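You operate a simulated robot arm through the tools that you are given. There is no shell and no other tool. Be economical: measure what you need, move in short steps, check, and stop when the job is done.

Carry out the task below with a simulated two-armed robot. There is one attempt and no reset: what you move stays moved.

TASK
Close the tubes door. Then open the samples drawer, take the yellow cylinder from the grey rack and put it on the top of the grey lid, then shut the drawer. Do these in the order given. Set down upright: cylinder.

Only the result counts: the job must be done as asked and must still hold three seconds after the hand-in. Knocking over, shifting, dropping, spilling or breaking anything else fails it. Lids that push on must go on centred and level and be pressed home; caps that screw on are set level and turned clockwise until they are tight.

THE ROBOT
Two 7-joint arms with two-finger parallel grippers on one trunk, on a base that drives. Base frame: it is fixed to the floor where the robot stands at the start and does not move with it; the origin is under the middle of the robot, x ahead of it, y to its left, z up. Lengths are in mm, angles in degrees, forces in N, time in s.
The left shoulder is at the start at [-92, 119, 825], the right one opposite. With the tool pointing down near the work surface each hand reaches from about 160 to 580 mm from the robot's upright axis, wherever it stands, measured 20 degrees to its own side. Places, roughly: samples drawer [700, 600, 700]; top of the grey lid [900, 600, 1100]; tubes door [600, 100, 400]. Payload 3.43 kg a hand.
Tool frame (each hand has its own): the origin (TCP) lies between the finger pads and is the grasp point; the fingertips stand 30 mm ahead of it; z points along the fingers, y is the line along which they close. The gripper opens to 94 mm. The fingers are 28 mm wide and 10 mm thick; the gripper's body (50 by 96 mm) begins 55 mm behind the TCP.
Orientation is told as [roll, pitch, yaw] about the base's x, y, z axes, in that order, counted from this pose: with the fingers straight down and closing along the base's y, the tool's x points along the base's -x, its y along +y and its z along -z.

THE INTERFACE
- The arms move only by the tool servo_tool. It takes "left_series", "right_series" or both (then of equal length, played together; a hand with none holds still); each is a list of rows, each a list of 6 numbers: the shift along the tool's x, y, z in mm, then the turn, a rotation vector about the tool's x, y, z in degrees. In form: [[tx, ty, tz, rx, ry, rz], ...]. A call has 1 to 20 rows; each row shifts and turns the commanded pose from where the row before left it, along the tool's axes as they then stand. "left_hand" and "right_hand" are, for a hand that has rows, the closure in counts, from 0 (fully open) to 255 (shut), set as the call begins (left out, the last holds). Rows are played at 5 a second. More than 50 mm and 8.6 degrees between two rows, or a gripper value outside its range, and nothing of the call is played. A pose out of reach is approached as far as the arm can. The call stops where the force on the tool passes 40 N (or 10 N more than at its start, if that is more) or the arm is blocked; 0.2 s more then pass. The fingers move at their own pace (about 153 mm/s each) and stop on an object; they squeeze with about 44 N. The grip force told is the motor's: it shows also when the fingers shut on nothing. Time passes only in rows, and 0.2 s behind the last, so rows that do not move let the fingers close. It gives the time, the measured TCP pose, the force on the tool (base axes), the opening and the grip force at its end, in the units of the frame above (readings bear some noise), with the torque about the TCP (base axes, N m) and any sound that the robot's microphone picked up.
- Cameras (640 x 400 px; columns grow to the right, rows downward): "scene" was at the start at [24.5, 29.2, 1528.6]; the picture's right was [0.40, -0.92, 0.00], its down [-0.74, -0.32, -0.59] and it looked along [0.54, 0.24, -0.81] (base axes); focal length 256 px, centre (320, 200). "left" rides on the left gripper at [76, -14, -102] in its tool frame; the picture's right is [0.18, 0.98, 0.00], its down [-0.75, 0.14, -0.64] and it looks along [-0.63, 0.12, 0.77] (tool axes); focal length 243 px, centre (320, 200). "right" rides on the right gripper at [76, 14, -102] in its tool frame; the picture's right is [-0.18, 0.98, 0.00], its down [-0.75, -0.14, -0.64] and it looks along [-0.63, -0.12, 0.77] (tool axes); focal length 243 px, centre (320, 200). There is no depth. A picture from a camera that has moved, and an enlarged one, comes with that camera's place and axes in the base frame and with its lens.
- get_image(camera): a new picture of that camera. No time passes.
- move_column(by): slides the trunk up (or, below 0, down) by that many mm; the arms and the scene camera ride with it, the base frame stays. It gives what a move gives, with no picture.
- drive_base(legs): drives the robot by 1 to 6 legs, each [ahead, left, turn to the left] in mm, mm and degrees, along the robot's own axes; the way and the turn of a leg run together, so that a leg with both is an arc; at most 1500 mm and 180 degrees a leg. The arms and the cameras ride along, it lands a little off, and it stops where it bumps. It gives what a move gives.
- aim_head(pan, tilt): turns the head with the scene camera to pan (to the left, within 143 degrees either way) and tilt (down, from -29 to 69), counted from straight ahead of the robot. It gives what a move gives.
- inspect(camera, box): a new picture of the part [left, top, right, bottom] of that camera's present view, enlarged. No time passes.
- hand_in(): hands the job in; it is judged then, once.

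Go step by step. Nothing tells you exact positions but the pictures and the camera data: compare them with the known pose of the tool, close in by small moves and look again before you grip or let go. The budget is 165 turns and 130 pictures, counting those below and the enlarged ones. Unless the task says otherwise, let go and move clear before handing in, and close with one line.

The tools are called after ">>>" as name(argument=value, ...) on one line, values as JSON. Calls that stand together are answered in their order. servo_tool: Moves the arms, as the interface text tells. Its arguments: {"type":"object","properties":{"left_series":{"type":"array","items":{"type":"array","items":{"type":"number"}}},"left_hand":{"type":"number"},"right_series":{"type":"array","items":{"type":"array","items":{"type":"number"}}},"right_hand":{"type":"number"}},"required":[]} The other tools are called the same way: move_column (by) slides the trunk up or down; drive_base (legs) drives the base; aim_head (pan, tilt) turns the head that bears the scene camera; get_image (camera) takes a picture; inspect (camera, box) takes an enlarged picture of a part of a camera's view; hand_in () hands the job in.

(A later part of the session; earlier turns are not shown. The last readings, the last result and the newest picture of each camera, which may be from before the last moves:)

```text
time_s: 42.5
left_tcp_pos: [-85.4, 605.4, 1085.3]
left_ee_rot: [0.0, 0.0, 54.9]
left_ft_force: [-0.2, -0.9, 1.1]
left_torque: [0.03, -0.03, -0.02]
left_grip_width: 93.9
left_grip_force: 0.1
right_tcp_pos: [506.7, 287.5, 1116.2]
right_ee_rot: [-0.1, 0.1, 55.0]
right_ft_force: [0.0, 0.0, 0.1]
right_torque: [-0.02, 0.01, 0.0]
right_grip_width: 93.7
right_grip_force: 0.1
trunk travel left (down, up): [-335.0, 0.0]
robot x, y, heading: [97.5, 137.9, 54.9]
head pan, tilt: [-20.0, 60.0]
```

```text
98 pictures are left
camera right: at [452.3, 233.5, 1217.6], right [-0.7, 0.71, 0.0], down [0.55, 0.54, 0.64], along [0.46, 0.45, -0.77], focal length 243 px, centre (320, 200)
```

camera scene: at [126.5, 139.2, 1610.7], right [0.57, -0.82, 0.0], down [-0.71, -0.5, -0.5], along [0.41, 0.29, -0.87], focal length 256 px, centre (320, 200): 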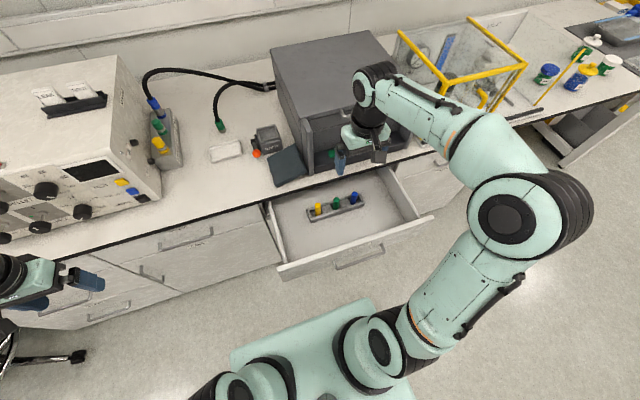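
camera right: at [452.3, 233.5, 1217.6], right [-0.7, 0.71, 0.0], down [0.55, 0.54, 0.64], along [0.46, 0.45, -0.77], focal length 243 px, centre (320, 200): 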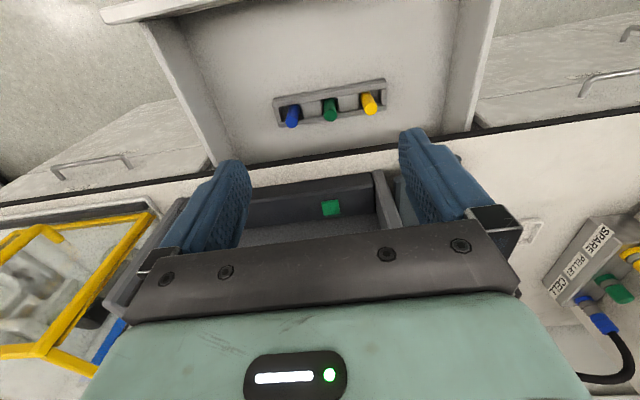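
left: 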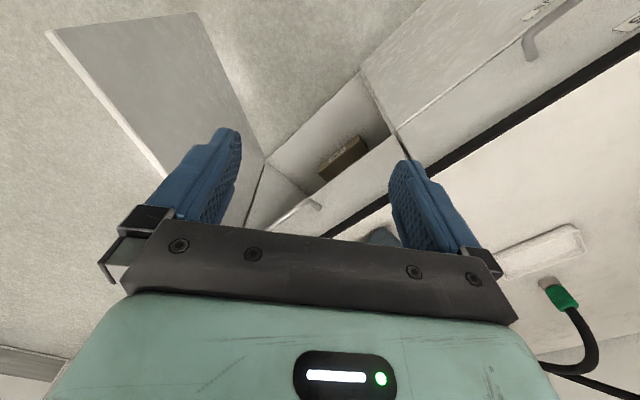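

The yellow cylinder's top triangulates to [505, 413, 760]. I descend partway, set a 20° forward tilt about the closing axis (keeping the wrist away from the bench, and pads flat on the cylinder), and half-open the fingers.

>>> servo_tool(right_series=[[0, 36, 40, 0, 0, 0], [0, 37, 40, 0, 0, 0], [0, 0, 45, 0, 0, 0], [0, 0, 45, 0, 0, 0], [0, 0, 45, 0, 0, 0], [0, 0, 35, 0, 0, 0], [0, 0, 0, 0, -7, 0], [0, 0, 0, 0, -7, 0], [0, 0, 0, 0, -6, 0]], right_hand=90)

>>> get_image(camera="right")

>>> get_image(camera="scene")

```text
refused: row 1 steps farther than a row can; nothing moved
```

```text
97 pictures are left
camera right: at [452.3, 233.5, 1217.6], right [-0.7, 0.71, 0.0], down [0.55, 0.54, 0.64], along [0.46, 0.45, -0.77], focal length 243 px, centre (320, 200)
```

right: 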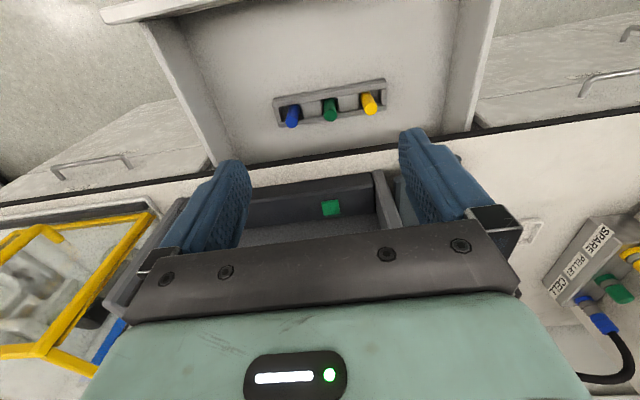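

```text
96 pictures are left
camera scene: at [126.5, 139.2, 1610.7], right [0.57, -0.82, 0.0], down [-0.71, -0.5, -0.5], along [0.41, 0.29, -0.87], focal length 256 px, centre (320, 200)
```

scene: 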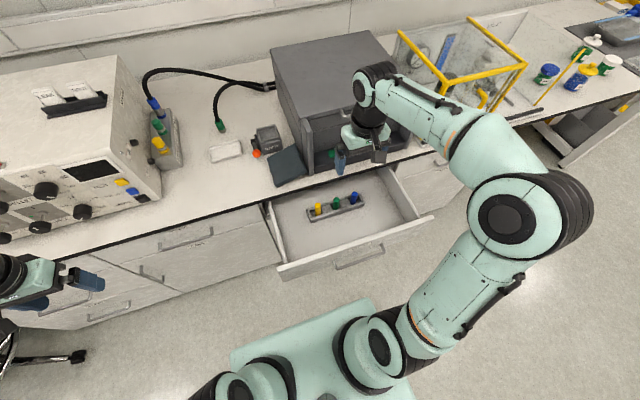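

The call was refused because the step was too long, so I repeat it with shorter rows.

>>> servo_tool(right_series=[[0, 36, 0, 0, 0, 0], [0, 37, 0, 0, 0, 0], [0, 0, 45, 0, 0, 0], [0, 0, 45, 0, 0, 0], [0, 0, 45, 0, 0, 0], [0, 0, 45, 0, 0, 0], [0, 0, 45, 0, 0, 0], [0, 0, 25, 0, 0, 0], [0, 0, 0, 0, -7, 0], [0, 0, 0, 0, -7, 0], [0, 0, 0, 0, -6, 0]], right_hand=90)

>>> get_image(camera="right")

>>> get_image(camera="scene")

```text
time_s: 44.9
left_tcp_pos: [-85.5, 605.0, 1084.5]
left_ee_rot: [-0.1, -0.1, 54.8]
left_ft_force: [0.0, -0.5, -0.6]
left_torque: [-0.01, -0.01, 0.0]
left_grip_width: 93.9
left_grip_force: 0.0
right_tcp_pos: [446.0, 328.4, 866.6]
right_ee_rot: [0.0, -19.8, 54.9]
right_ft_force: [0.3, -0.4, 0.3]
right_torque: [0.05, -0.01, 0.0]
right_grip_width: 60.9
right_grip_force: 0.1
trunk travel left (down, up): [-335.0, 0.0]
robot x, y, heading: [92.8, 140.3, 54.9]
head pan, tilt: [-20.0, 60.0]
```

```text
95 pictures are left
camera right: at [373.2, 250.2, 935.6], right [-0.71, 0.71, 0.06], down [0.4, 0.32, 0.86], along [0.59, 0.63, -0.51], focal length 243 px, centre (320, 200)
```

right: 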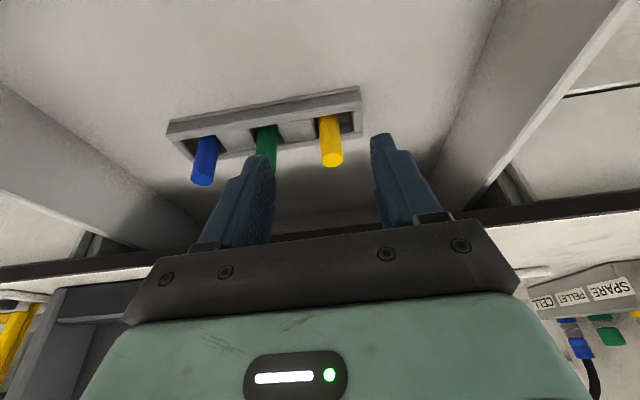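

```text
94 pictures are left
camera scene: at [124.8, 139.6, 1610.7], right [0.57, -0.82, 0.0], down [-0.71, -0.5, -0.5], along [0.41, 0.29, -0.87], focal length 256 px, centre (320, 200)
```

scene: 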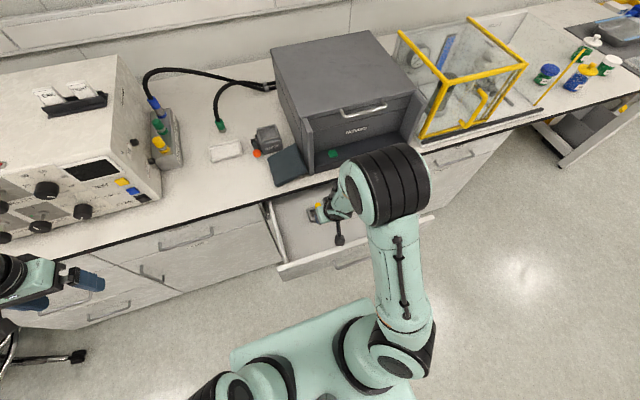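

The side view confirms the cylinder top at about [504, 414, 760], rack rim about z 706. I move over it at safe height and check.

>>> servo_tool(right_series=[[-32.4, 0.3, 11.8, 0, 0, 0], [-32.4, 0.4, 11.8, 0, 0, 0], [-32.4, 0.4, 11.8, 0, 0, 0]])

>>> get_image(camera="right")

>>> inspect(camera="scene", box=[250, 130, 410, 230])

```text
time_s: 45.7
left_tcp_pos: [-84.0, 604.7, 1086.2]
left_ee_rot: [-0.1, 0.0, 54.9]
left_ft_force: [0.3, -0.5, 0.4]
left_torque: [-0.03, 0.01, -0.02]
left_grip_width: 93.9
left_grip_force: 0.1
right_tcp_pos: [506.0, 415.3, 865.3]
right_ee_rot: [0.0, -19.9, 54.9]
right_ft_force: [0.8, 0.3, -0.3]
right_torque: [-0.05, 0.02, 0.0]
right_grip_width: 60.7
right_grip_force: 0.0
trunk travel left (down, up): [-335.0, 0.0]
robot x, y, heading: [94.8, 134.9, 55.0]
head pan, tilt: [-20.0, 60.0]
```

```text
93 pictures are left
camera right: at [433.2, 336.2, 934.9], right [-0.7, 0.71, 0.06], down [0.4, 0.32, 0.86], along [0.59, 0.63, -0.51], focal length 243 px, centre (320, 200)
```

right: 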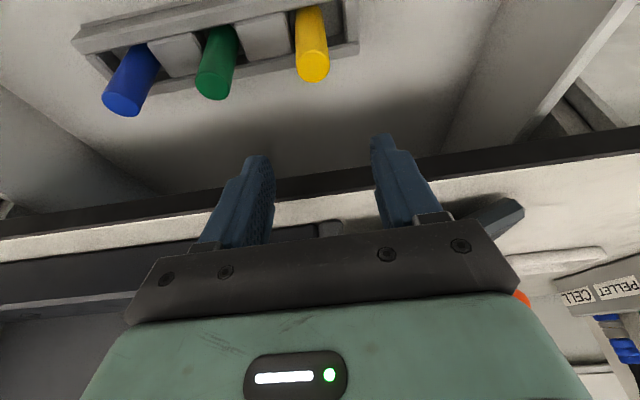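

```text
4.00 times, centred on (330, 180) of scene
camera zoom: at [126.9, 139.2, 1610.7], right [0.57, -0.82, 0.0], down [-0.71, -0.5, -0.5], along [0.41, 0.29, -0.87], focal length 1026 px, centre (280, 280)
```

zoom: 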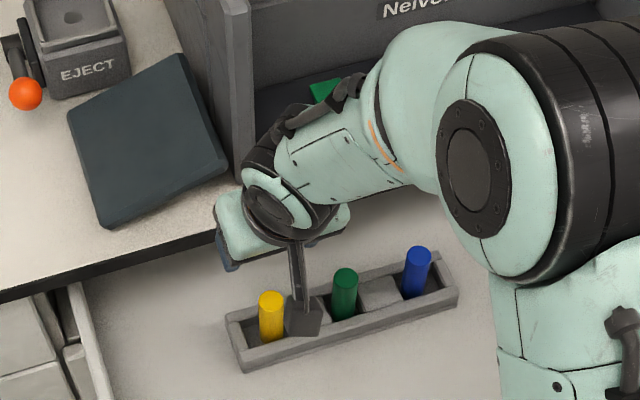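

Everything agrees within 2 mm. I descend along the vertical with the fingers either side of the yellow cylinder, checking once midway.

>>> servo_tool(right_series=[[10.2, 0.3, 25.2, 0, 0, 0], [9.7, 0.3, 25.2, 0, 0, 0], [9.7, 0.3, 25.2, 0, 0, 0]])

>>> get_image(camera="right")

>>> inspect(camera="scene", box=[250, 130, 410, 230])

```text
time_s: 46.5
left_tcp_pos: [-83.9, 605.6, 1085.0]
left_ee_rot: [0.0, 0.0, 54.9]
left_ft_force: [-0.5, -0.2, 0.9]
left_torque: [-0.01, 0.0, -0.03]
left_grip_width: 94.3
left_grip_force: 0.1
right_tcp_pos: [504.0, 414.2, 784.5]
right_ee_rot: [0.0, -19.9, 55.0]
right_ft_force: [-0.2, -0.3, 0.2]
right_torque: [0.01, 0.03, -0.03]
right_grip_width: 60.9
right_grip_force: 0.1
trunk travel left (down, up): [-335.0, 0.0]
robot x, y, heading: [94.9, 135.1, 55.1]
head pan, tilt: [-20.0, 60.0]
```

```text
91 pictures are left
camera right: at [430.8, 335.1, 853.0], right [-0.71, 0.71, 0.06], down [0.4, 0.32, 0.86], along [0.59, 0.63, -0.51], focal length 243 px, centre (320, 200)
```

right: 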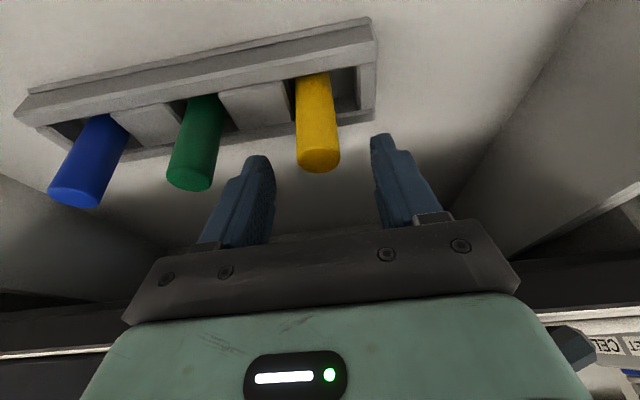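

```text
4.00 times, centred on (330, 180) of scene
camera zoom: at [126.3, 139.1, 1610.6], right [0.57, -0.82, 0.0], down [-0.71, -0.5, -0.5], along [0.41, 0.29, -0.87], focal length 1026 px, centre (280, 280)
```

zoom: 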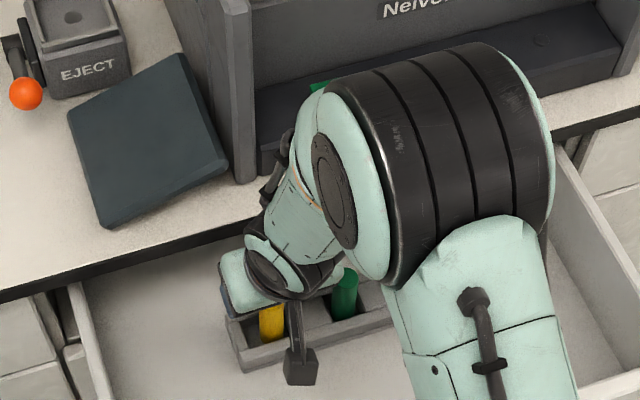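

Cylinder is centred between the pads. I lower the last 38 mm (tips stay just above the rack rim) and close.

>>> servo_tool(right_series=[[5.8, 0, 18.2, 0, 0, 0], [5.8, 0, 18.2, 0, 0, 0], [0, 0, 0, 0, 0, 0]])

>>> servo_tool(right_series=[[0, 0, 0, 0, 0, 0], [0, 0, 0, 0, 0, 0], [0, 0, 0, 0, 0, 0], [0, 0, 0, 0, 0, 0]], right_hand=255)

>>> get_image(camera="right")

```text
time_s: 47.3
left_tcp_pos: [-85.7, 604.6, 1084.9]
left_ee_rot: [-0.1, 0.1, 54.9]
left_ft_force: [0.0, 0.1, 0.0]
left_torque: [-0.02, 0.01, -0.02]
left_grip_width: 94.1
left_grip_force: 0.1
right_tcp_pos: [509.9, 418.9, 752.1]
right_ee_rot: [0.1, -21.3, 54.9]
right_ft_force: [1.3, 2.1, 15.3]
right_torque: [-0.14, -0.28, -0.08]
right_grip_width: 60.8
right_grip_force: 0.0
trunk travel left (down, up): [-335.0, 0.0]
robot x, y, heading: [100.9, 136.9, 54.9]
head pan, tilt: [-20.0, 60.0]
stopped in row 3 (right hand): the force on the tool passed its limit at 43 N (the readings are from after the stop); the commanded pose is now the measured one
```

```text
time_s: 48.3
left_tcp_pos: [-86.9, 605.9, 1085.8]
left_ee_rot: [-0.1, -0.1, 54.9]
left_ft_force: [-1.0, -0.4, -0.2]
left_torque: [-0.01, -0.02, 0.01]
left_grip_width: 94.0
left_grip_force: 0.1
right_tcp_pos: [506.4, 419.5, 752.4]
right_ee_rot: [0.1, -21.2, 55.0]
right_ft_force: [-1.8, 3.2, 31.1]
right_torque: [-0.14, -0.22, 0.02]
right_grip_width: 25.2
right_grip_force: 43.9
trunk travel left (down, up): [-335.0, 0.0]
robot x, y, heading: [100.1, 140.5, 54.8]
head pan, tilt: [-20.0, 60.0]
```

```text
89 pictures are left
camera right: at [433.8, 339.4, 819.6], right [-0.71, 0.7, 0.07], down [0.39, 0.3, 0.87], along [0.59, 0.64, -0.49], focal length 243 px, centre (320, 200)
```

right: 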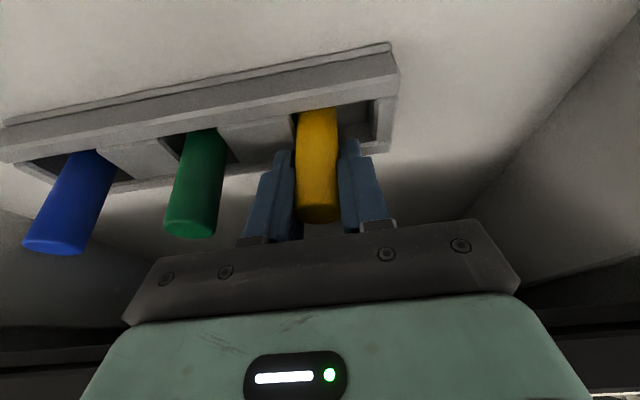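

The yellow cylinder is gripped (25 mm); the fingertips lightly rest on the rack rim. I lift straight up slowly and check it comes free alone.

>>> servo_tool(right_series=[[-1.1, 0, -2.8, 0, 0, 0], [-1.8, 0, -4.7, 0, 0, 0], [-3.6, 0, -9.3, 0, 0, 0], [-3.6, 0, -9.3, 0, 0, 0]])

>>> get_image(camera="right")

```text
time_s: 49.3
left_tcp_pos: [-83.7, 604.4, 1084.5]
left_ee_rot: [0.0, 0.0, 54.9]
left_ft_force: [0.9, 0.5, -0.8]
left_torque: [0.0, 0.02, -0.01]
left_grip_width: 93.8
left_grip_force: 0.1
right_tcp_pos: [507.4, 417.0, 778.3]
right_ee_rot: [0.0, -20.8, 54.8]
right_ft_force: [-0.6, -0.4, -1.0]
right_torque: [-0.02, -0.03, 0.0]
right_grip_width: 24.7
right_grip_force: 44.0
trunk travel left (down, up): [-335.0, 0.0]
robot x, y, heading: [98.1, 133.1, 54.9]
head pan, tilt: [-20.0, 60.0]
```

```text
88 pictures are left
camera right: at [434.4, 338.0, 845.4], right [-0.71, 0.71, 0.07], down [0.39, 0.31, 0.87], along [0.59, 0.64, -0.49], focal length 243 px, centre (320, 200)
```

right: 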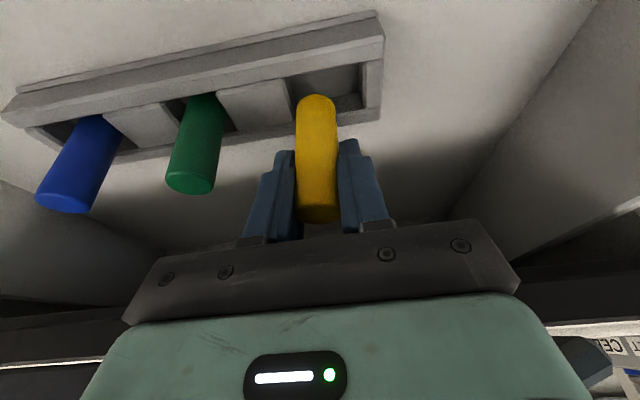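

It came free cleanly. I keep lifting and back it away from the bench edge slightly, then view it.

>>> servo_tool(right_series=[[-14.2, 0, -37.4, 0, 0, 0], [-14.2, 0, -37.4, 0, 0, 0], [-14.2, 0, -37.4, 0, 0, 0]])

>>> get_image(camera="right")

>>> inspect(camera="scene", box=[250, 130, 410, 230])

```text
time_s: 50.1
left_tcp_pos: [-85.0, 604.3, 1084.7]
left_ee_rot: [0.1, 0.0, 54.8]
left_ft_force: [0.3, 0.3, 1.1]
left_torque: [0.01, 0.0, 0.03]
left_grip_width: 94.1
left_grip_force: 0.1
right_tcp_pos: [506.1, 417.7, 899.0]
right_ee_rot: [0.1, -20.8, 55.0]
right_ft_force: [-0.1, -0.1, -0.6]
right_torque: [-0.01, -0.02, 0.01]
right_grip_width: 24.7
right_grip_force: 44.0
trunk travel left (down, up): [-335.0, 0.0]
robot x, y, heading: [95.5, 142.0, 54.8]
head pan, tilt: [-20.0, 60.0]
```

```text
87 pictures are left
camera right: at [433.6, 339.0, 966.4], right [-0.71, 0.7, 0.07], down [0.39, 0.31, 0.87], along [0.59, 0.64, -0.49], focal length 243 px, centre (320, 200)
```

right: 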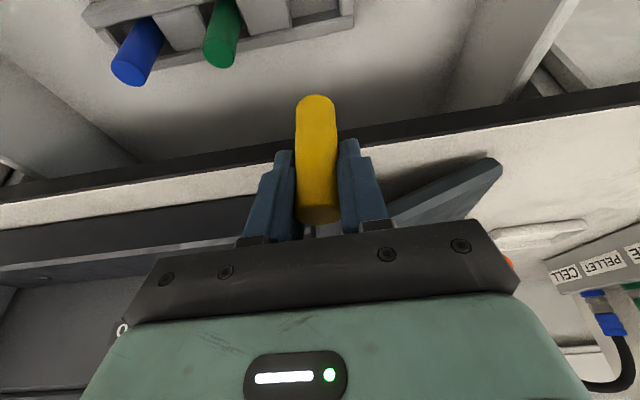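

```text
4.00 times, centred on (330, 180) of scene
camera zoom: at [125.9, 138.3, 1610.6], right [0.57, -0.82, 0.0], down [-0.71, -0.49, -0.5], along [0.41, 0.29, -0.87], focal length 1026 px, centre (280, 280)
```

zoom: 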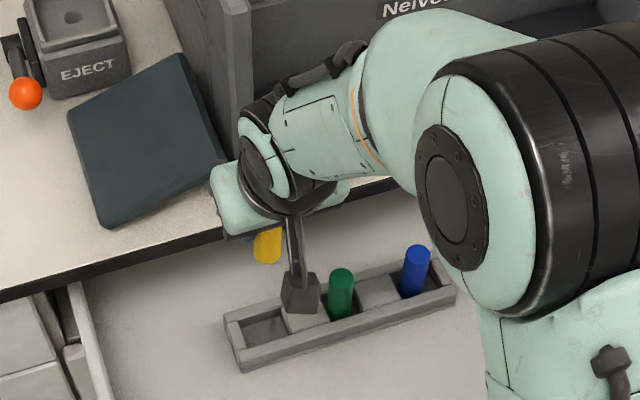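

The cylinder is held clear of the rack. I now zoom on the machine's lid to fix its top height and edges.

>>> aim_head(pan=-15, tilt=40)

>>> get_image(camera="scene")

>>> inspect(camera="scene", box=[240, 60, 460, 240])

```text
time_s: 51.0
left_tcp_pos: [-84.9, 605.0, 1084.4]
left_ee_rot: [0.0, 0.1, 54.9]
left_ft_force: [-0.6, -0.1, -0.1]
left_torque: [0.0, -0.01, 0.01]
left_grip_width: 93.7
left_grip_force: 0.0
right_tcp_pos: [508.7, 420.4, 897.4]
right_ee_rot: [0.2, -20.9, 54.9]
right_ft_force: [-0.5, 1.2, -0.5]
right_torque: [0.01, 0.01, 0.01]
right_grip_width: 24.5
right_grip_force: 44.2
trunk travel left (down, up): [-335.0, 0.0]
robot x, y, heading: [95.7, 141.2, 55.0]
head pan, tilt: [-15.0, 40.0]
```

```text
85 pictures are left
camera scene: at [136.9, 155.1, 1637.3], right [0.64, -0.77, 0.0], down [-0.49, -0.41, -0.77], along [0.59, 0.49, -0.64], focal length 256 px, centre (320, 200)
```

scene: 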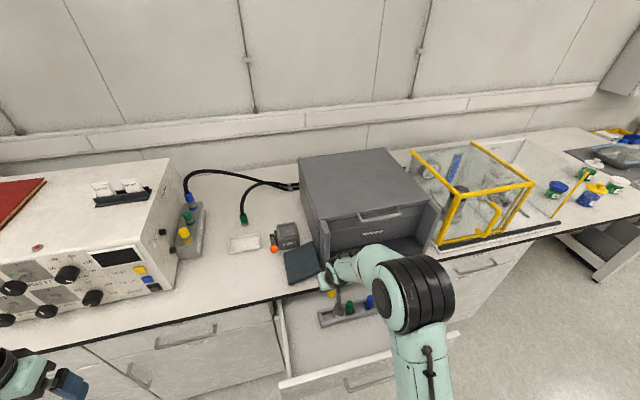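

```text
2.22 times, centred on (350, 150) of scene
camera zoom: at [136.9, 155.1, 1637.3], right [0.64, -0.77, 0.0], down [-0.49, -0.41, -0.77], along [0.59, 0.49, -0.64], focal length 570 px, centre (253, 311)
```

zoom: 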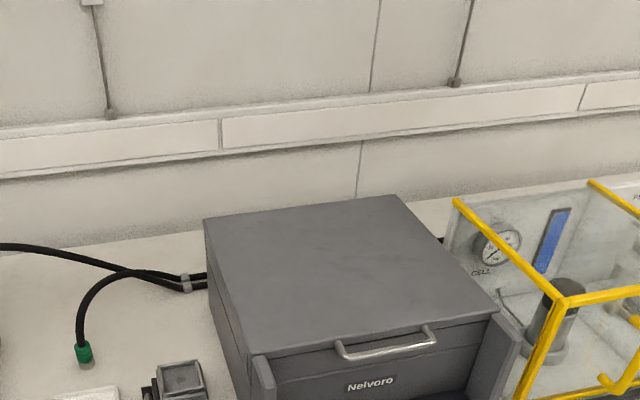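

The lid's front edge is at roughly ahead 740–760, so I must drive a bit closer. I check the space between the robot's body and the open drawer first.

>>> aim_head(pan=0, tilt=69)

>>> get_image(camera="scene")

>>> get_image(camera="left")

```text
time_s: 51.9
left_tcp_pos: [-84.6, 605.6, 1085.5]
left_ee_rot: [0.1, 0.1, 54.9]
left_ft_force: [0.0, 0.2, -0.3]
left_torque: [-0.02, -0.04, 0.0]
left_grip_width: 94.0
left_grip_force: 0.1
right_tcp_pos: [507.5, 418.8, 896.7]
right_ee_rot: [0.1, -20.7, 54.9]
right_ft_force: [-0.2, -0.1, -0.3]
right_torque: [0.01, -0.04, 0.01]
right_grip_width: 24.3
right_grip_force: 44.7
trunk travel left (down, up): [-335.0, 0.0]
robot x, y, heading: [97.3, 135.9, 54.8]
head pan, tilt: [0.0, 68.8]
```

```text
83 pictures are left
camera scene: at [103.8, 146.4, 1601.3], right [0.82, -0.58, 0.0], down [-0.54, -0.76, -0.36], along [0.21, 0.3, -0.93], focal length 256 px, centre (320, 200)
```

scene: 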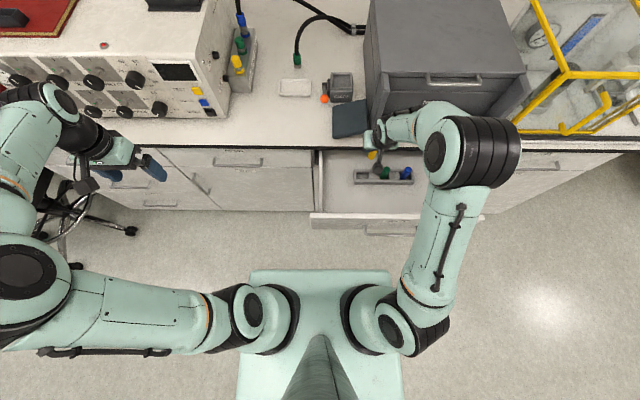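

```text
82 pictures are left
camera left: at [-116.8, 533.9, 1188.0], right [-0.91, 0.41, 0.0], down [0.32, 0.7, 0.64], along [0.27, 0.58, -0.77], focal length 243 px, centre (320, 200)
```

left: 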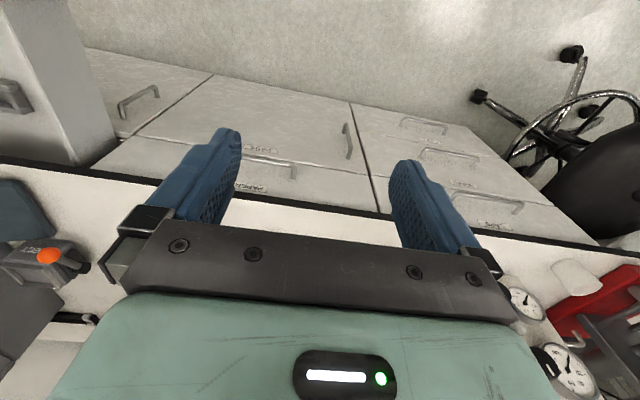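

The bench is well aligned and the gap to the drawer handle allows another ~90 mm forward. First I raise the cylinder above lid height.

>>> servo_tool(right_series=[[-17.4, 0, -45.6, 0, 0, 0], [-17.4, 0, -45.6, 0, 0, 0], [-17.4, 0, -45.6, 0, 0, 0], [-17.4, 0, -45.6, 0, 0, 0], [-17.4, 0, -45.6, 0, 0, 0], [-17.4, 0, -45.6, 0, 0, 0]])

>>> aim_head(pan=-15, tilt=45)

>>> get_image(camera="scene")

>>> get_image(camera="right")

```text
time_s: 53.3
left_tcp_pos: [-85.2, 605.2, 1084.7]
left_ee_rot: [0.0, 0.0, 54.8]
left_ft_force: [-0.3, -0.6, 0.1]
left_torque: [0.01, 0.01, 0.0]
left_grip_width: 94.3
left_grip_force: 0.0
right_tcp_pos: [509.2, 418.1, 1191.9]
right_ee_rot: [0.0, -20.8, 54.8]
right_ft_force: [0.6, -0.3, -1.3]
right_torque: [0.03, 0.0, 0.01]
right_grip_width: 24.0
right_grip_force: 44.4
trunk travel left (down, up): [-335.0, 0.0]
robot x, y, heading: [96.9, 138.5, 55.2]
head pan, tilt: [0.0, 68.8]
```

```text
time_s: 54.2
left_tcp_pos: [-84.5, 605.0, 1084.6]
left_ee_rot: [0.0, -0.1, 55.0]
left_ft_force: [-0.7, -0.4, 0.0]
left_torque: [0.0, -0.02, 0.03]
left_grip_width: 94.1
left_grip_force: 0.1
right_tcp_pos: [508.7, 418.9, 1190.3]
right_ee_rot: [0.1, -20.8, 54.9]
right_ft_force: [-0.7, 0.2, -0.8]
right_torque: [-0.01, 0.0, -0.02]
right_grip_width: 23.8
right_grip_force: 43.8
trunk travel left (down, up): [-335.0, 0.0]
robot x, y, heading: [95.9, 137.2, 54.9]
head pan, tilt: [-15.0, 45.0]
```

```text
81 pictures are left
camera scene: at [133.9, 152.8, 1630.1], right [0.64, -0.77, 0.0], down [-0.54, -0.45, -0.71], along [0.54, 0.45, -0.71], focal length 256 px, centre (320, 200)
```

scene: 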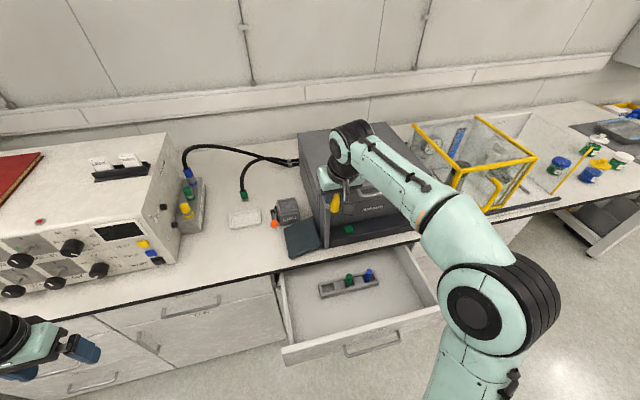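

```text
80 pictures are left
camera right: at [435.3, 339.3, 1258.3], right [-0.71, 0.71, 0.07], down [0.39, 0.31, 0.87], along [0.59, 0.64, -0.49], focal length 243 px, centre (320, 200)
```

right: 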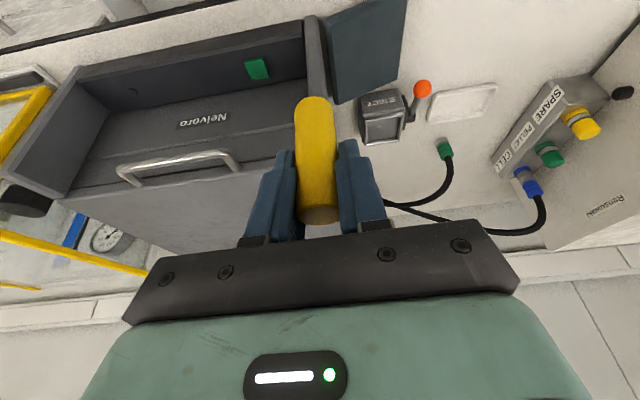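

The cylinder hangs upright, above lid level. I drive forward 85 mm and 70 mm to the right so the hand comes over the lid's front part.

>>> drive_base(legs=[[0, -70, 0], [85, 0, 0]])

>>> get_image(camera="scene")

>>> get_image(camera="right")

```text
time_s: 56.1
left_tcp_pos: [20.2, 632.9, 1084.5]
left_ee_rot: [0.1, -0.1, 55.0]
left_ft_force: [-1.4, -1.1, -0.5]
left_torque: [-0.03, 0.0, 0.02]
left_grip_width: 93.8
left_grip_force: 0.1
right_tcp_pos: [614.1, 445.6, 1189.3]
right_ee_rot: [0.2, -20.8, 54.9]
right_ft_force: [-0.3, -0.4, -0.5]
right_torque: [-0.01, 0.02, 0.0]
right_grip_width: 23.6
right_grip_force: 44.1
trunk travel left (down, up): [-335.0, 0.0]
robot x, y, heading: [200.2, 166.4, 54.8]
head pan, tilt: [-15.0, 45.0]
```

```text
79 pictures are left
camera scene: at [239.6, 180.3, 1629.8], right [0.64, -0.77, 0.0], down [-0.54, -0.45, -0.71], along [0.54, 0.45, -0.71], focal length 256 px, centre (320, 200)
```

scene: 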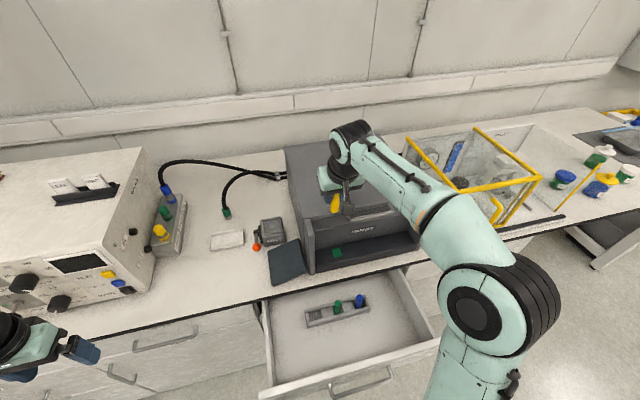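

```text
78 pictures are left
camera right: at [540.8, 366.6, 1258.1], right [-0.71, 0.71, 0.07], down [0.39, 0.31, 0.87], along [0.59, 0.64, -0.49], focal length 243 px, centre (320, 200)
```

right: 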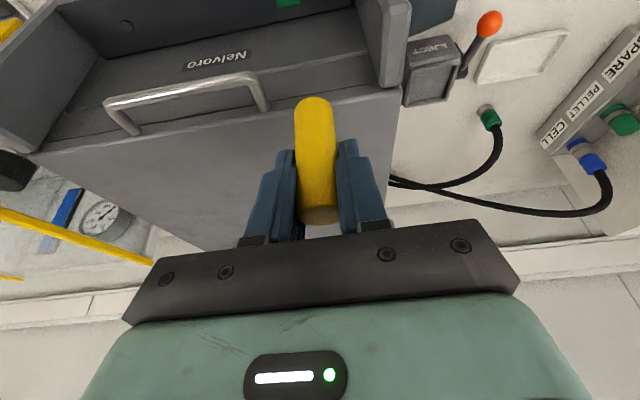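

The lid top is now triangulated at z ≈ 1059, with the front edge at ahead ≈ 765–775 and the left edge at lateral -170. I advance the cylinder about 100 mm over the lid.

>>> servo_tool(right_series=[[-32.4, 0, 12.3, 0, 0, 0], [-32.4, 0, 12.3, 0, 0, 0], [-32.4, 0, 12.3, 0, 0, 0]])

>>> get_image(camera="scene")

>>> get_image(camera="right")

```text
time_s: 56.9
left_tcp_pos: [21.2, 634.8, 1084.5]
left_ee_rot: [0.0, 0.2, 54.9]
left_ft_force: [0.1, -0.1, -0.2]
left_torque: [-0.02, 0.02, -0.02]
left_grip_width: 93.9
left_grip_force: 0.0
right_tcp_pos: [676.2, 532.8, 1190.6]
right_ee_rot: [0.0, -20.6, 54.8]
right_ft_force: [0.0, 0.7, -0.3]
right_torque: [-0.08, 0.05, 0.01]
right_grip_width: 23.7
right_grip_force: 43.3
trunk travel left (down, up): [-335.0, 0.0]
robot x, y, heading: [200.1, 164.5, 54.8]
head pan, tilt: [-15.0, 45.0]
```

```text
77 pictures are left
camera scene: at [240.5, 182.6, 1630.1], right [0.64, -0.77, 0.0], down [-0.54, -0.45, -0.71], along [0.54, 0.45, -0.71], focal length 256 px, centre (320, 200)
```

scene: 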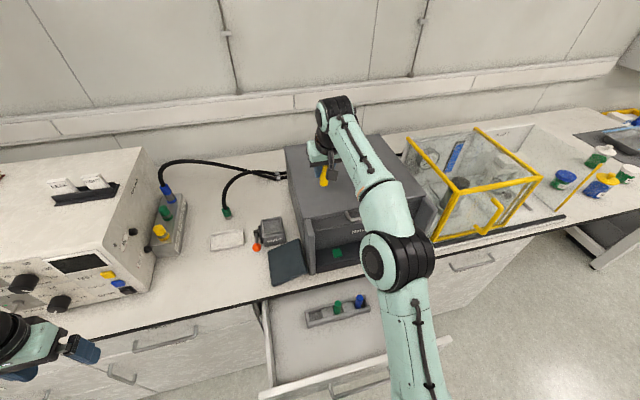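

```text
76 pictures are left
camera right: at [602.2, 453.3, 1258.7], right [-0.71, 0.71, 0.07], down [0.39, 0.31, 0.87], along [0.59, 0.64, -0.49], focal length 243 px, centre (320, 200)
```

right: 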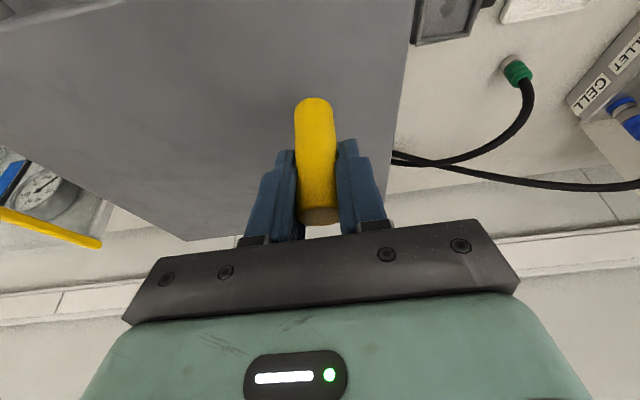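

The cylinder is over the lid, about 55 mm in from its front edge and 78 mm from its left edge. I zoom in to check its uprightness.

>>> inspect(camera="scene", box=[270, 120, 390, 220])

```text
4.00 times, centred on (330, 170) of scene
camera zoom: at [240.5, 182.6, 1630.1], right [0.64, -0.77, 0.0], down [-0.54, -0.45, -0.71], along [0.54, 0.45, -0.71], focal length 1026 px, centre (280, 320)
```

zoom: 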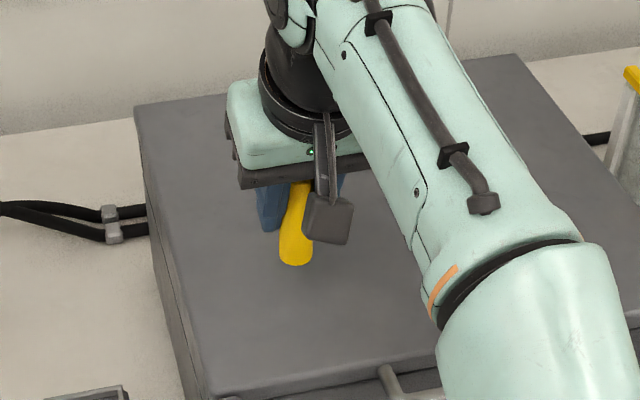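

The cylinder is vertical beneath the grip (bottom about z 1132 over the lid at ~1059). I lower it, then creep down while watching the force.

>>> servo_tool(right_series=[[9.6, 0, 25.2, 0, 0, 0], [9.6, 0, 25.2, 0, 0, 0], [1.4, 0, 3.7, 0, 0, 0]])

>>> inspect(camera="scene", box=[270, 120, 390, 220])

>>> get_image(camera="right")

```text
time_s: 57.7
left_tcp_pos: [20.9, 632.0, 1085.3]
left_ee_rot: [0.0, 0.0, 54.9]
left_ft_force: [0.3, -0.4, -0.2]
left_torque: [0.01, 0.04, -0.02]
left_grip_width: 93.9
left_grip_force: 0.0
right_tcp_pos: [674.2, 531.4, 1133.8]
right_ee_rot: [0.1, -21.0, 54.8]
right_ft_force: [-1.1, 1.2, -0.7]
right_torque: [0.03, -0.01, -0.03]
right_grip_width: 23.4
right_grip_force: 44.3
trunk travel left (down, up): [-335.0, 0.0]
robot x, y, heading: [203.9, 165.5, 54.7]
head pan, tilt: [-15.0, 45.0]
```

```text
4.00 times, centred on (330, 170) of scene
camera zoom: at [239.6, 180.9, 1630.1], right [0.64, -0.77, 0.0], down [-0.54, -0.45, -0.71], along [0.54, 0.45, -0.71], focal length 1026 px, centre (280, 320)
```

zoom: 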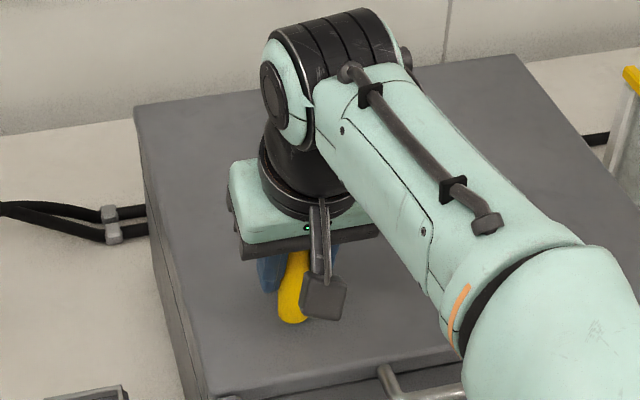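

```text
73 pictures are left
camera right: at [600.5, 452.3, 1200.9], right [-0.71, 0.71, 0.07], down [0.39, 0.31, 0.87], along [0.59, 0.64, -0.49], focal length 243 px, centre (320, 200)
```

right: 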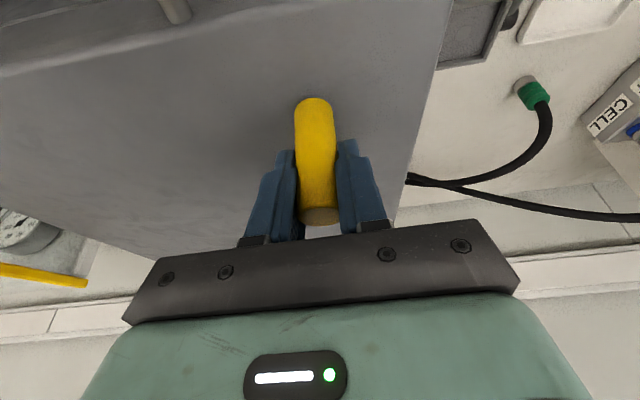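

Still free of contact. I creep down in small steps.

>>> servo_tool(right_series=[[1.4, 0, 3.7, 0, 0, 0], [1.4, 0, 3.7, 0, 0, 0], [0.7, 0, 1.9, 0, 0, 0]])

>>> servo_tool(right_series=[[0.7, 0, 1.9, 0, 0, 0], [0.7, 0, 1.9, 0, 0, 0]])

```text
time_s: 58.5
left_tcp_pos: [21.2, 633.2, 1084.9]
left_ee_rot: [0.0, 0.1, 54.9]
left_ft_force: [-0.2, -0.3, 0.2]
left_torque: [0.01, 0.0, 0.03]
left_grip_width: 94.2
left_grip_force: 0.1
right_tcp_pos: [674.5, 531.9, 1122.1]
right_ee_rot: [0.1, -20.7, 54.9]
right_ft_force: [-0.5, -0.5, -0.1]
right_torque: [0.01, 0.01, -0.01]
right_grip_width: 23.7
right_grip_force: 43.9
trunk travel left (down, up): [-335.0, 0.0]
robot x, y, heading: [204.1, 167.4, 54.8]
head pan, tilt: [-15.0, 45.0]
```

```text
time_s: 59.1
left_tcp_pos: [20.5, 632.6, 1086.8]
left_ee_rot: [0.1, -0.1, 54.9]
left_ft_force: [-0.8, -0.2, -0.3]
left_torque: [-0.01, 0.05, -0.02]
left_grip_width: 94.0
left_grip_force: 0.1
right_tcp_pos: [673.2, 530.5, 1123.1]
right_ee_rot: [0.1, -21.3, 54.9]
right_ft_force: [1.1, 0.1, 16.0]
right_torque: [-0.05, -0.08, -0.02]
right_grip_width: 23.3
right_grip_force: 43.7
trunk travel left (down, up): [-335.0, 0.0]
robot x, y, heading: [203.3, 167.2, 54.8]
head pan, tilt: [-15.0, 45.0]
```

Contact: 16 N upward at TCP z ≈ 1121. I ease half of it off and check the cylinder's stance before letting go.

>>> servo_tool(right_series=[[-0.4, 0, -1.0, 0, 0, 0], [0, 0, 0, 0, 0, 0]])

>>> get_image(camera="right")

>>> inspect(camera="scene", box=[270, 120, 390, 220])

```text
time_s: 59.7
left_tcp_pos: [21.3, 633.4, 1085.2]
left_ee_rot: [0.1, -0.2, 54.9]
left_ft_force: [0.6, 0.1, 0.1]
left_torque: [0.01, 0.02, 0.0]
left_grip_width: 94.0
left_grip_force: 0.0
right_tcp_pos: [672.8, 531.6, 1122.7]
right_ee_rot: [0.0, -21.1, 54.9]
right_ft_force: [4.3, 1.2, 20.4]
right_torque: [0.06, -0.16, 0.03]
right_grip_width: 23.5
right_grip_force: 43.5
trunk travel left (down, up): [-335.0, 0.0]
robot x, y, heading: [207.2, 167.1, 54.7]
head pan, tilt: [-15.0, 45.0]
```

```text
72 pictures are left
camera right: at [600.1, 451.7, 1189.8], right [-0.71, 0.71, 0.07], down [0.39, 0.3, 0.87], along [0.59, 0.64, -0.49], focal length 243 px, centre (320, 200)
```

right: 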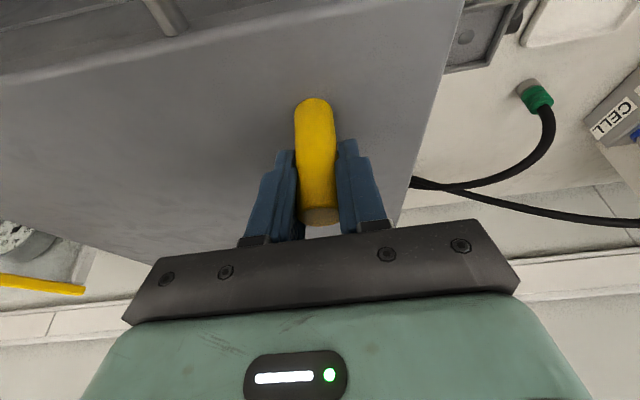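

```text
4.00 times, centred on (330, 170) of scene
camera zoom: at [238.6, 179.9, 1630.2], right [0.64, -0.77, 0.0], down [-0.54, -0.45, -0.71], along [0.54, 0.45, -0.71], focal length 1026 px, centre (280, 320)
```

zoom: 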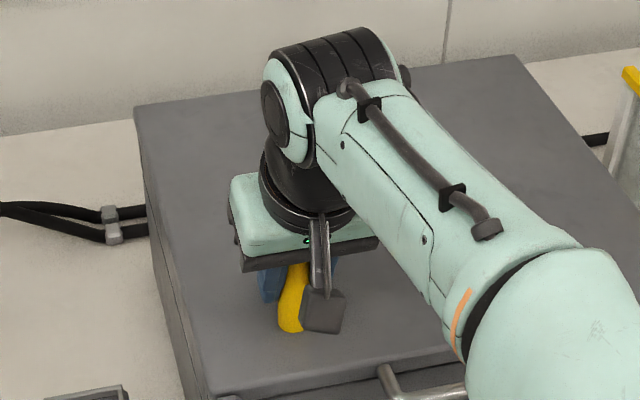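

It is standing on the lid, straight. I ease a little more pressure off, then open.

>>> servo_tool(right_series=[[-0.6, 0, -1.5, 0, 0, 0], [0, 0, 0, 0, 0, 0]])

>>> servo_tool(right_series=[[0, 0, 0, 0, 0, 0], [0, 0, 0, 0, 0, 0], [0, 0, 0, 0, 0, 0]], right_hand=120)

>>> get_image(camera="right")

```text
time_s: 60.3
left_tcp_pos: [21.1, 633.3, 1085.5]
left_ee_rot: [-0.1, -0.1, 54.8]
left_ft_force: [0.3, 0.7, -0.6]
left_torque: [-0.02, -0.05, 0.0]
left_grip_width: 94.1
left_grip_force: 0.0
right_tcp_pos: [673.0, 531.1, 1123.9]
right_ee_rot: [0.0, -20.9, 54.9]
right_ft_force: [3.9, 2.9, 17.6]
right_torque: [0.1, -0.21, 0.01]
right_grip_width: 23.7
right_grip_force: 44.1
trunk travel left (down, up): [-335.0, 0.0]
robot x, y, heading: [200.8, 164.0, 55.0]
head pan, tilt: [-15.0, 45.0]
```

```text
time_s: 61.1
left_tcp_pos: [20.7, 632.8, 1085.3]
left_ee_rot: [0.0, 0.0, 54.9]
left_ft_force: [-0.4, 0.2, 0.1]
left_torque: [0.01, 0.02, -0.04]
left_grip_width: 94.1
left_grip_force: 0.1
right_tcp_pos: [674.7, 532.2, 1120.9]
right_ee_rot: [0.0, -20.8, 55.0]
right_ft_force: [0.1, 0.4, -0.5]
right_torque: [0.0, 0.0, 0.0]
right_grip_width: 49.8
right_grip_force: 0.0
trunk travel left (down, up): [-335.0, 0.0]
robot x, y, heading: [203.0, 168.5, 54.8]
head pan, tilt: [-15.0, 45.0]
```

```text
70 pictures are left
camera right: at [600.6, 452.4, 1189.3], right [-0.71, 0.71, 0.07], down [0.39, 0.31, 0.87], along [0.59, 0.64, -0.49], focal length 243 px, centre (320, 200)
```

right: 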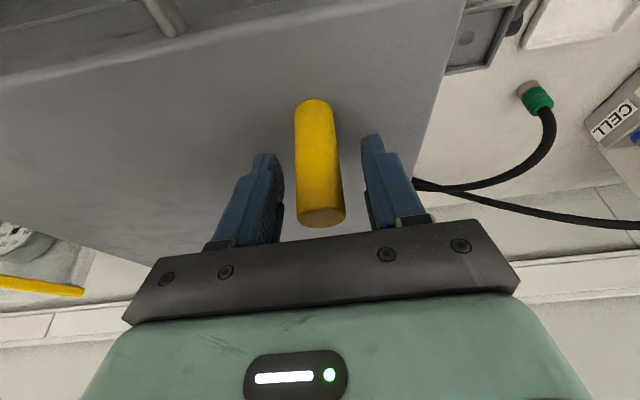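

The cylinder stands upright on its own. I lift the hand straight up and away.

>>> servo_tool(right_series=[[-7.1, 0, -18.7, 0, 0, 0], [-10.6, 0, -28, 0, 0, 0], [-14.2, 0, -37.4, 0, 0, 0], [37, 0, -14, 0, 0, 0], [37, 0, -14, 0, 0, 0], [37, 0, -14, 0, 0, 0], [37, 0, -14, 0, 0, 0], [37, 0, -14, 0, 0, 0]])

>>> get_image(camera="scene")

>>> get_image(camera="right")

```text
time_s: 62.9
left_tcp_pos: [20.5, 632.5, 1083.9]
left_ee_rot: [0.1, 0.1, 54.9]
left_ft_force: [0.3, -0.3, 0.0]
left_torque: [0.03, -0.02, 0.0]
left_grip_width: 94.1
left_grip_force: 0.0
right_tcp_pos: [559.8, 367.4, 1211.5]
right_ee_rot: [0.1, -20.9, 54.9]
right_ft_force: [0.6, 0.5, -0.1]
right_torque: [0.01, 0.02, -0.02]
right_grip_width: 49.6
right_grip_force: 0.0
trunk travel left (down, up): [-335.0, 0.0]
robot x, y, heading: [205.0, 170.5, 54.8]
head pan, tilt: [-15.0, 45.0]
```

```text
69 pictures are left
camera scene: at [239.2, 179.7, 1630.1], right [0.64, -0.77, 0.0], down [-0.54, -0.45, -0.71], along [0.54, 0.45, -0.71], focal length 256 px, centre (320, 200)
```

scene: 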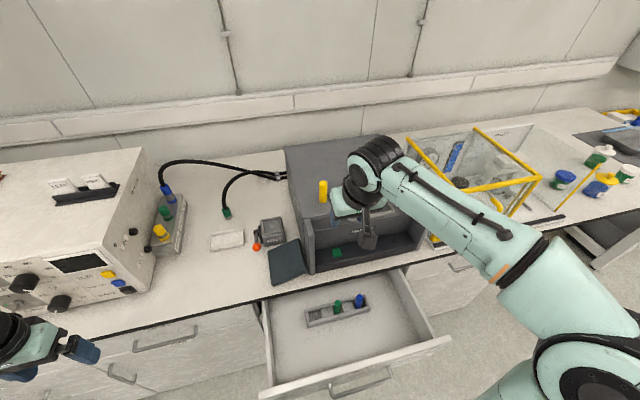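

```text
68 pictures are left
camera right: at [487.3, 289.7, 1279.3], right [-0.71, 0.71, 0.07], down [0.39, 0.31, 0.87], along [0.59, 0.64, -0.49], focal length 243 px, centre (320, 200)
```

right: 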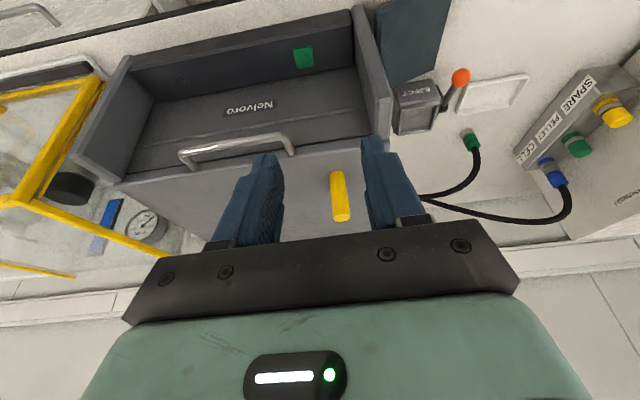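

The cylinder stands upright on the lid. I back the base off 260 mm so I can push the drawer shut.

>>> drive_base(legs=[[-260, 0, 0]])

>>> servo_tool(right_series=[[46.5, 0, -17.6, 0, 0, 0]], right_hand=255)

>>> move_column(by=-250)

>>> get_image(camera="scene")

```text
time_s: 64.8
left_tcp_pos: [-128.2, 423.2, 1085.5]
left_ee_rot: [0.0, 0.0, 55.0]
left_ft_force: [0.4, 0.2, -0.1]
left_torque: [-0.01, -0.03, 0.02]
left_grip_width: 94.1
left_grip_force: 0.1
right_tcp_pos: [413.9, 162.1, 1211.9]
right_ee_rot: [0.1, -20.8, 55.1]
right_ft_force: [-0.4, 0.0, -0.3]
right_torque: [-0.01, 0.03, 0.02]
right_grip_width: 49.9
right_grip_force: 0.0
trunk travel left (down, up): [-335.0, 0.0]
robot x, y, heading: [52.2, -39.3, 55.1]
head pan, tilt: [-15.0, 45.0]
```

```text
time_s: 65.2
left_tcp_pos: [-127.8, 421.0, 1085.0]
left_ee_rot: [0.0, -0.2, 55.0]
left_ft_force: [-1.0, 0.6, -0.3]
left_torque: [-0.03, 0.01, -0.02]
left_grip_width: 93.9
left_grip_force: 0.0
right_tcp_pos: [384.6, 118.8, 1212.0]
right_ee_rot: [0.1, -20.9, 55.1]
right_ft_force: [-0.2, 0.4, 0.4]
right_torque: [0.03, 0.01, -0.02]
right_grip_width: 0.0
right_grip_force: 32.7
trunk travel left (down, up): [-335.0, 0.0]
robot x, y, heading: [51.7, -43.9, 54.9]
head pan, tilt: [-15.0, 45.0]
```

```text
time_s: 67.8
left_tcp_pos: [-128.1, 421.3, 834.6]
left_ee_rot: [0.0, 0.0, 55.0]
left_ft_force: [0.1, -0.3, 0.9]
left_torque: [0.0, 0.0, -0.01]
left_grip_width: 93.9
left_grip_force: 0.1
right_tcp_pos: [385.1, 121.4, 962.6]
right_ee_rot: [0.1, -20.8, 55.1]
right_ft_force: [0.0, 0.2, 0.0]
right_torque: [0.01, -0.01, -0.03]
right_grip_width: 0.0
right_grip_force: 33.1
trunk travel left (down, up): [-85.0, 250.0]
robot x, y, heading: [51.2, -43.1, 54.9]
head pan, tilt: [-15.0, 45.0]
```

```text
67 pictures are left
camera scene: at [107.5, -7.1, 1372.2], right [0.64, -0.77, 0.0], down [-0.54, -0.45, -0.71], along [0.54, 0.45, -0.71], focal length 256 px, centre (320, 200)
```

scene: 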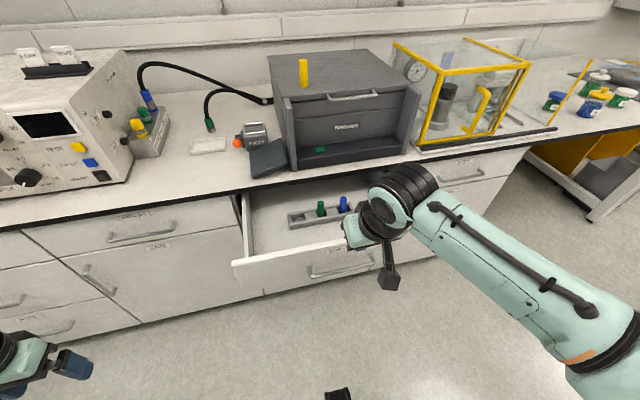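

The drawer front is about 100 mm ahead of the hand. I lower the closed hand to just below handle height and tilt the fingers towards the drawer face.

>>> servo_tool(right_series=[[15.6, 0, 41, 0, 0, 0], [15.6, 0, 41, 0, 0, 0], [15.6, 0, 41, 0, 0, 0], [15.6, 0, 41, 0, 0, 0], [15.6, 0, 41, 0, 0, 0], [15.6, 0, 41, 0, 0, 0], [0, 0, 0, 0, -7, 0], [0, 0, 0, 0, -7, 0], [0, 0, 0, 0, -7, 0], [0, 0, 0, 0, -7, 0], [0, 0, 0, 0, -7, 0], [0, 0, 0, 0, -7, 0], [0, 0, 0, 0, -7, 0]])

>>> get_image(camera="scene")

>>> get_image(camera="right")

```text
time_s: 70.6
left_tcp_pos: [-127.5, 421.9, 835.2]
left_ee_rot: [0.0, 0.0, 55.1]
left_ft_force: [-0.2, 0.5, 0.2]
left_torque: [0.01, -0.03, -0.04]
left_grip_width: 94.1
left_grip_force: 0.0
right_tcp_pos: [392.6, 147.4, 686.1]
right_ee_rot: [-2.0, -60.8, 58.8]
right_ft_force: [0.4, -0.8, -0.1]
right_torque: [-0.02, 0.01, -0.02]
right_grip_width: 0.2
right_grip_force: 33.0
right hand out of reach, approached as far as the arm can: row 11, 12, 13
trunk travel left (down, up): [-85.0, 250.0]
robot x, y, heading: [53.0, -43.1, 55.0]
head pan, tilt: [-15.0, 45.0]
```

```text
66 pictures are left
camera scene: at [107.0, -7.2, 1372.1], right [0.64, -0.77, 0.0], down [-0.54, -0.45, -0.71], along [0.54, 0.45, -0.71], focal length 256 px, centre (320, 200)
```

scene: 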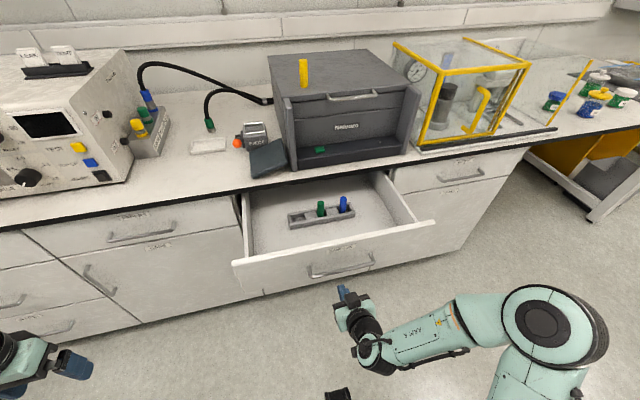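

```text
65 pictures are left
camera right: at [311.6, 49.3, 668.3], right [-0.78, 0.61, 0.14], down [0.0, -0.23, 0.97], along [0.63, 0.76, 0.18], focal length 243 px, centre (320, 200)
```

right: 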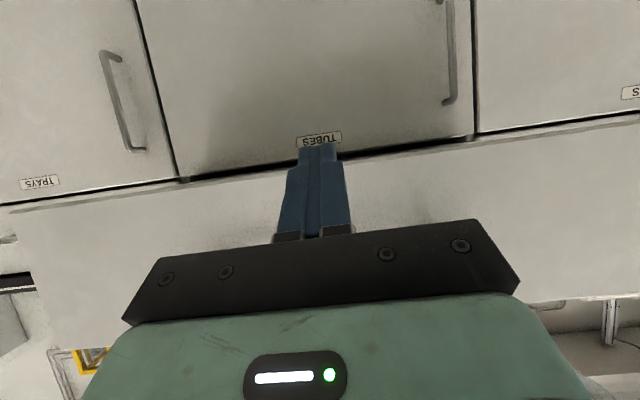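

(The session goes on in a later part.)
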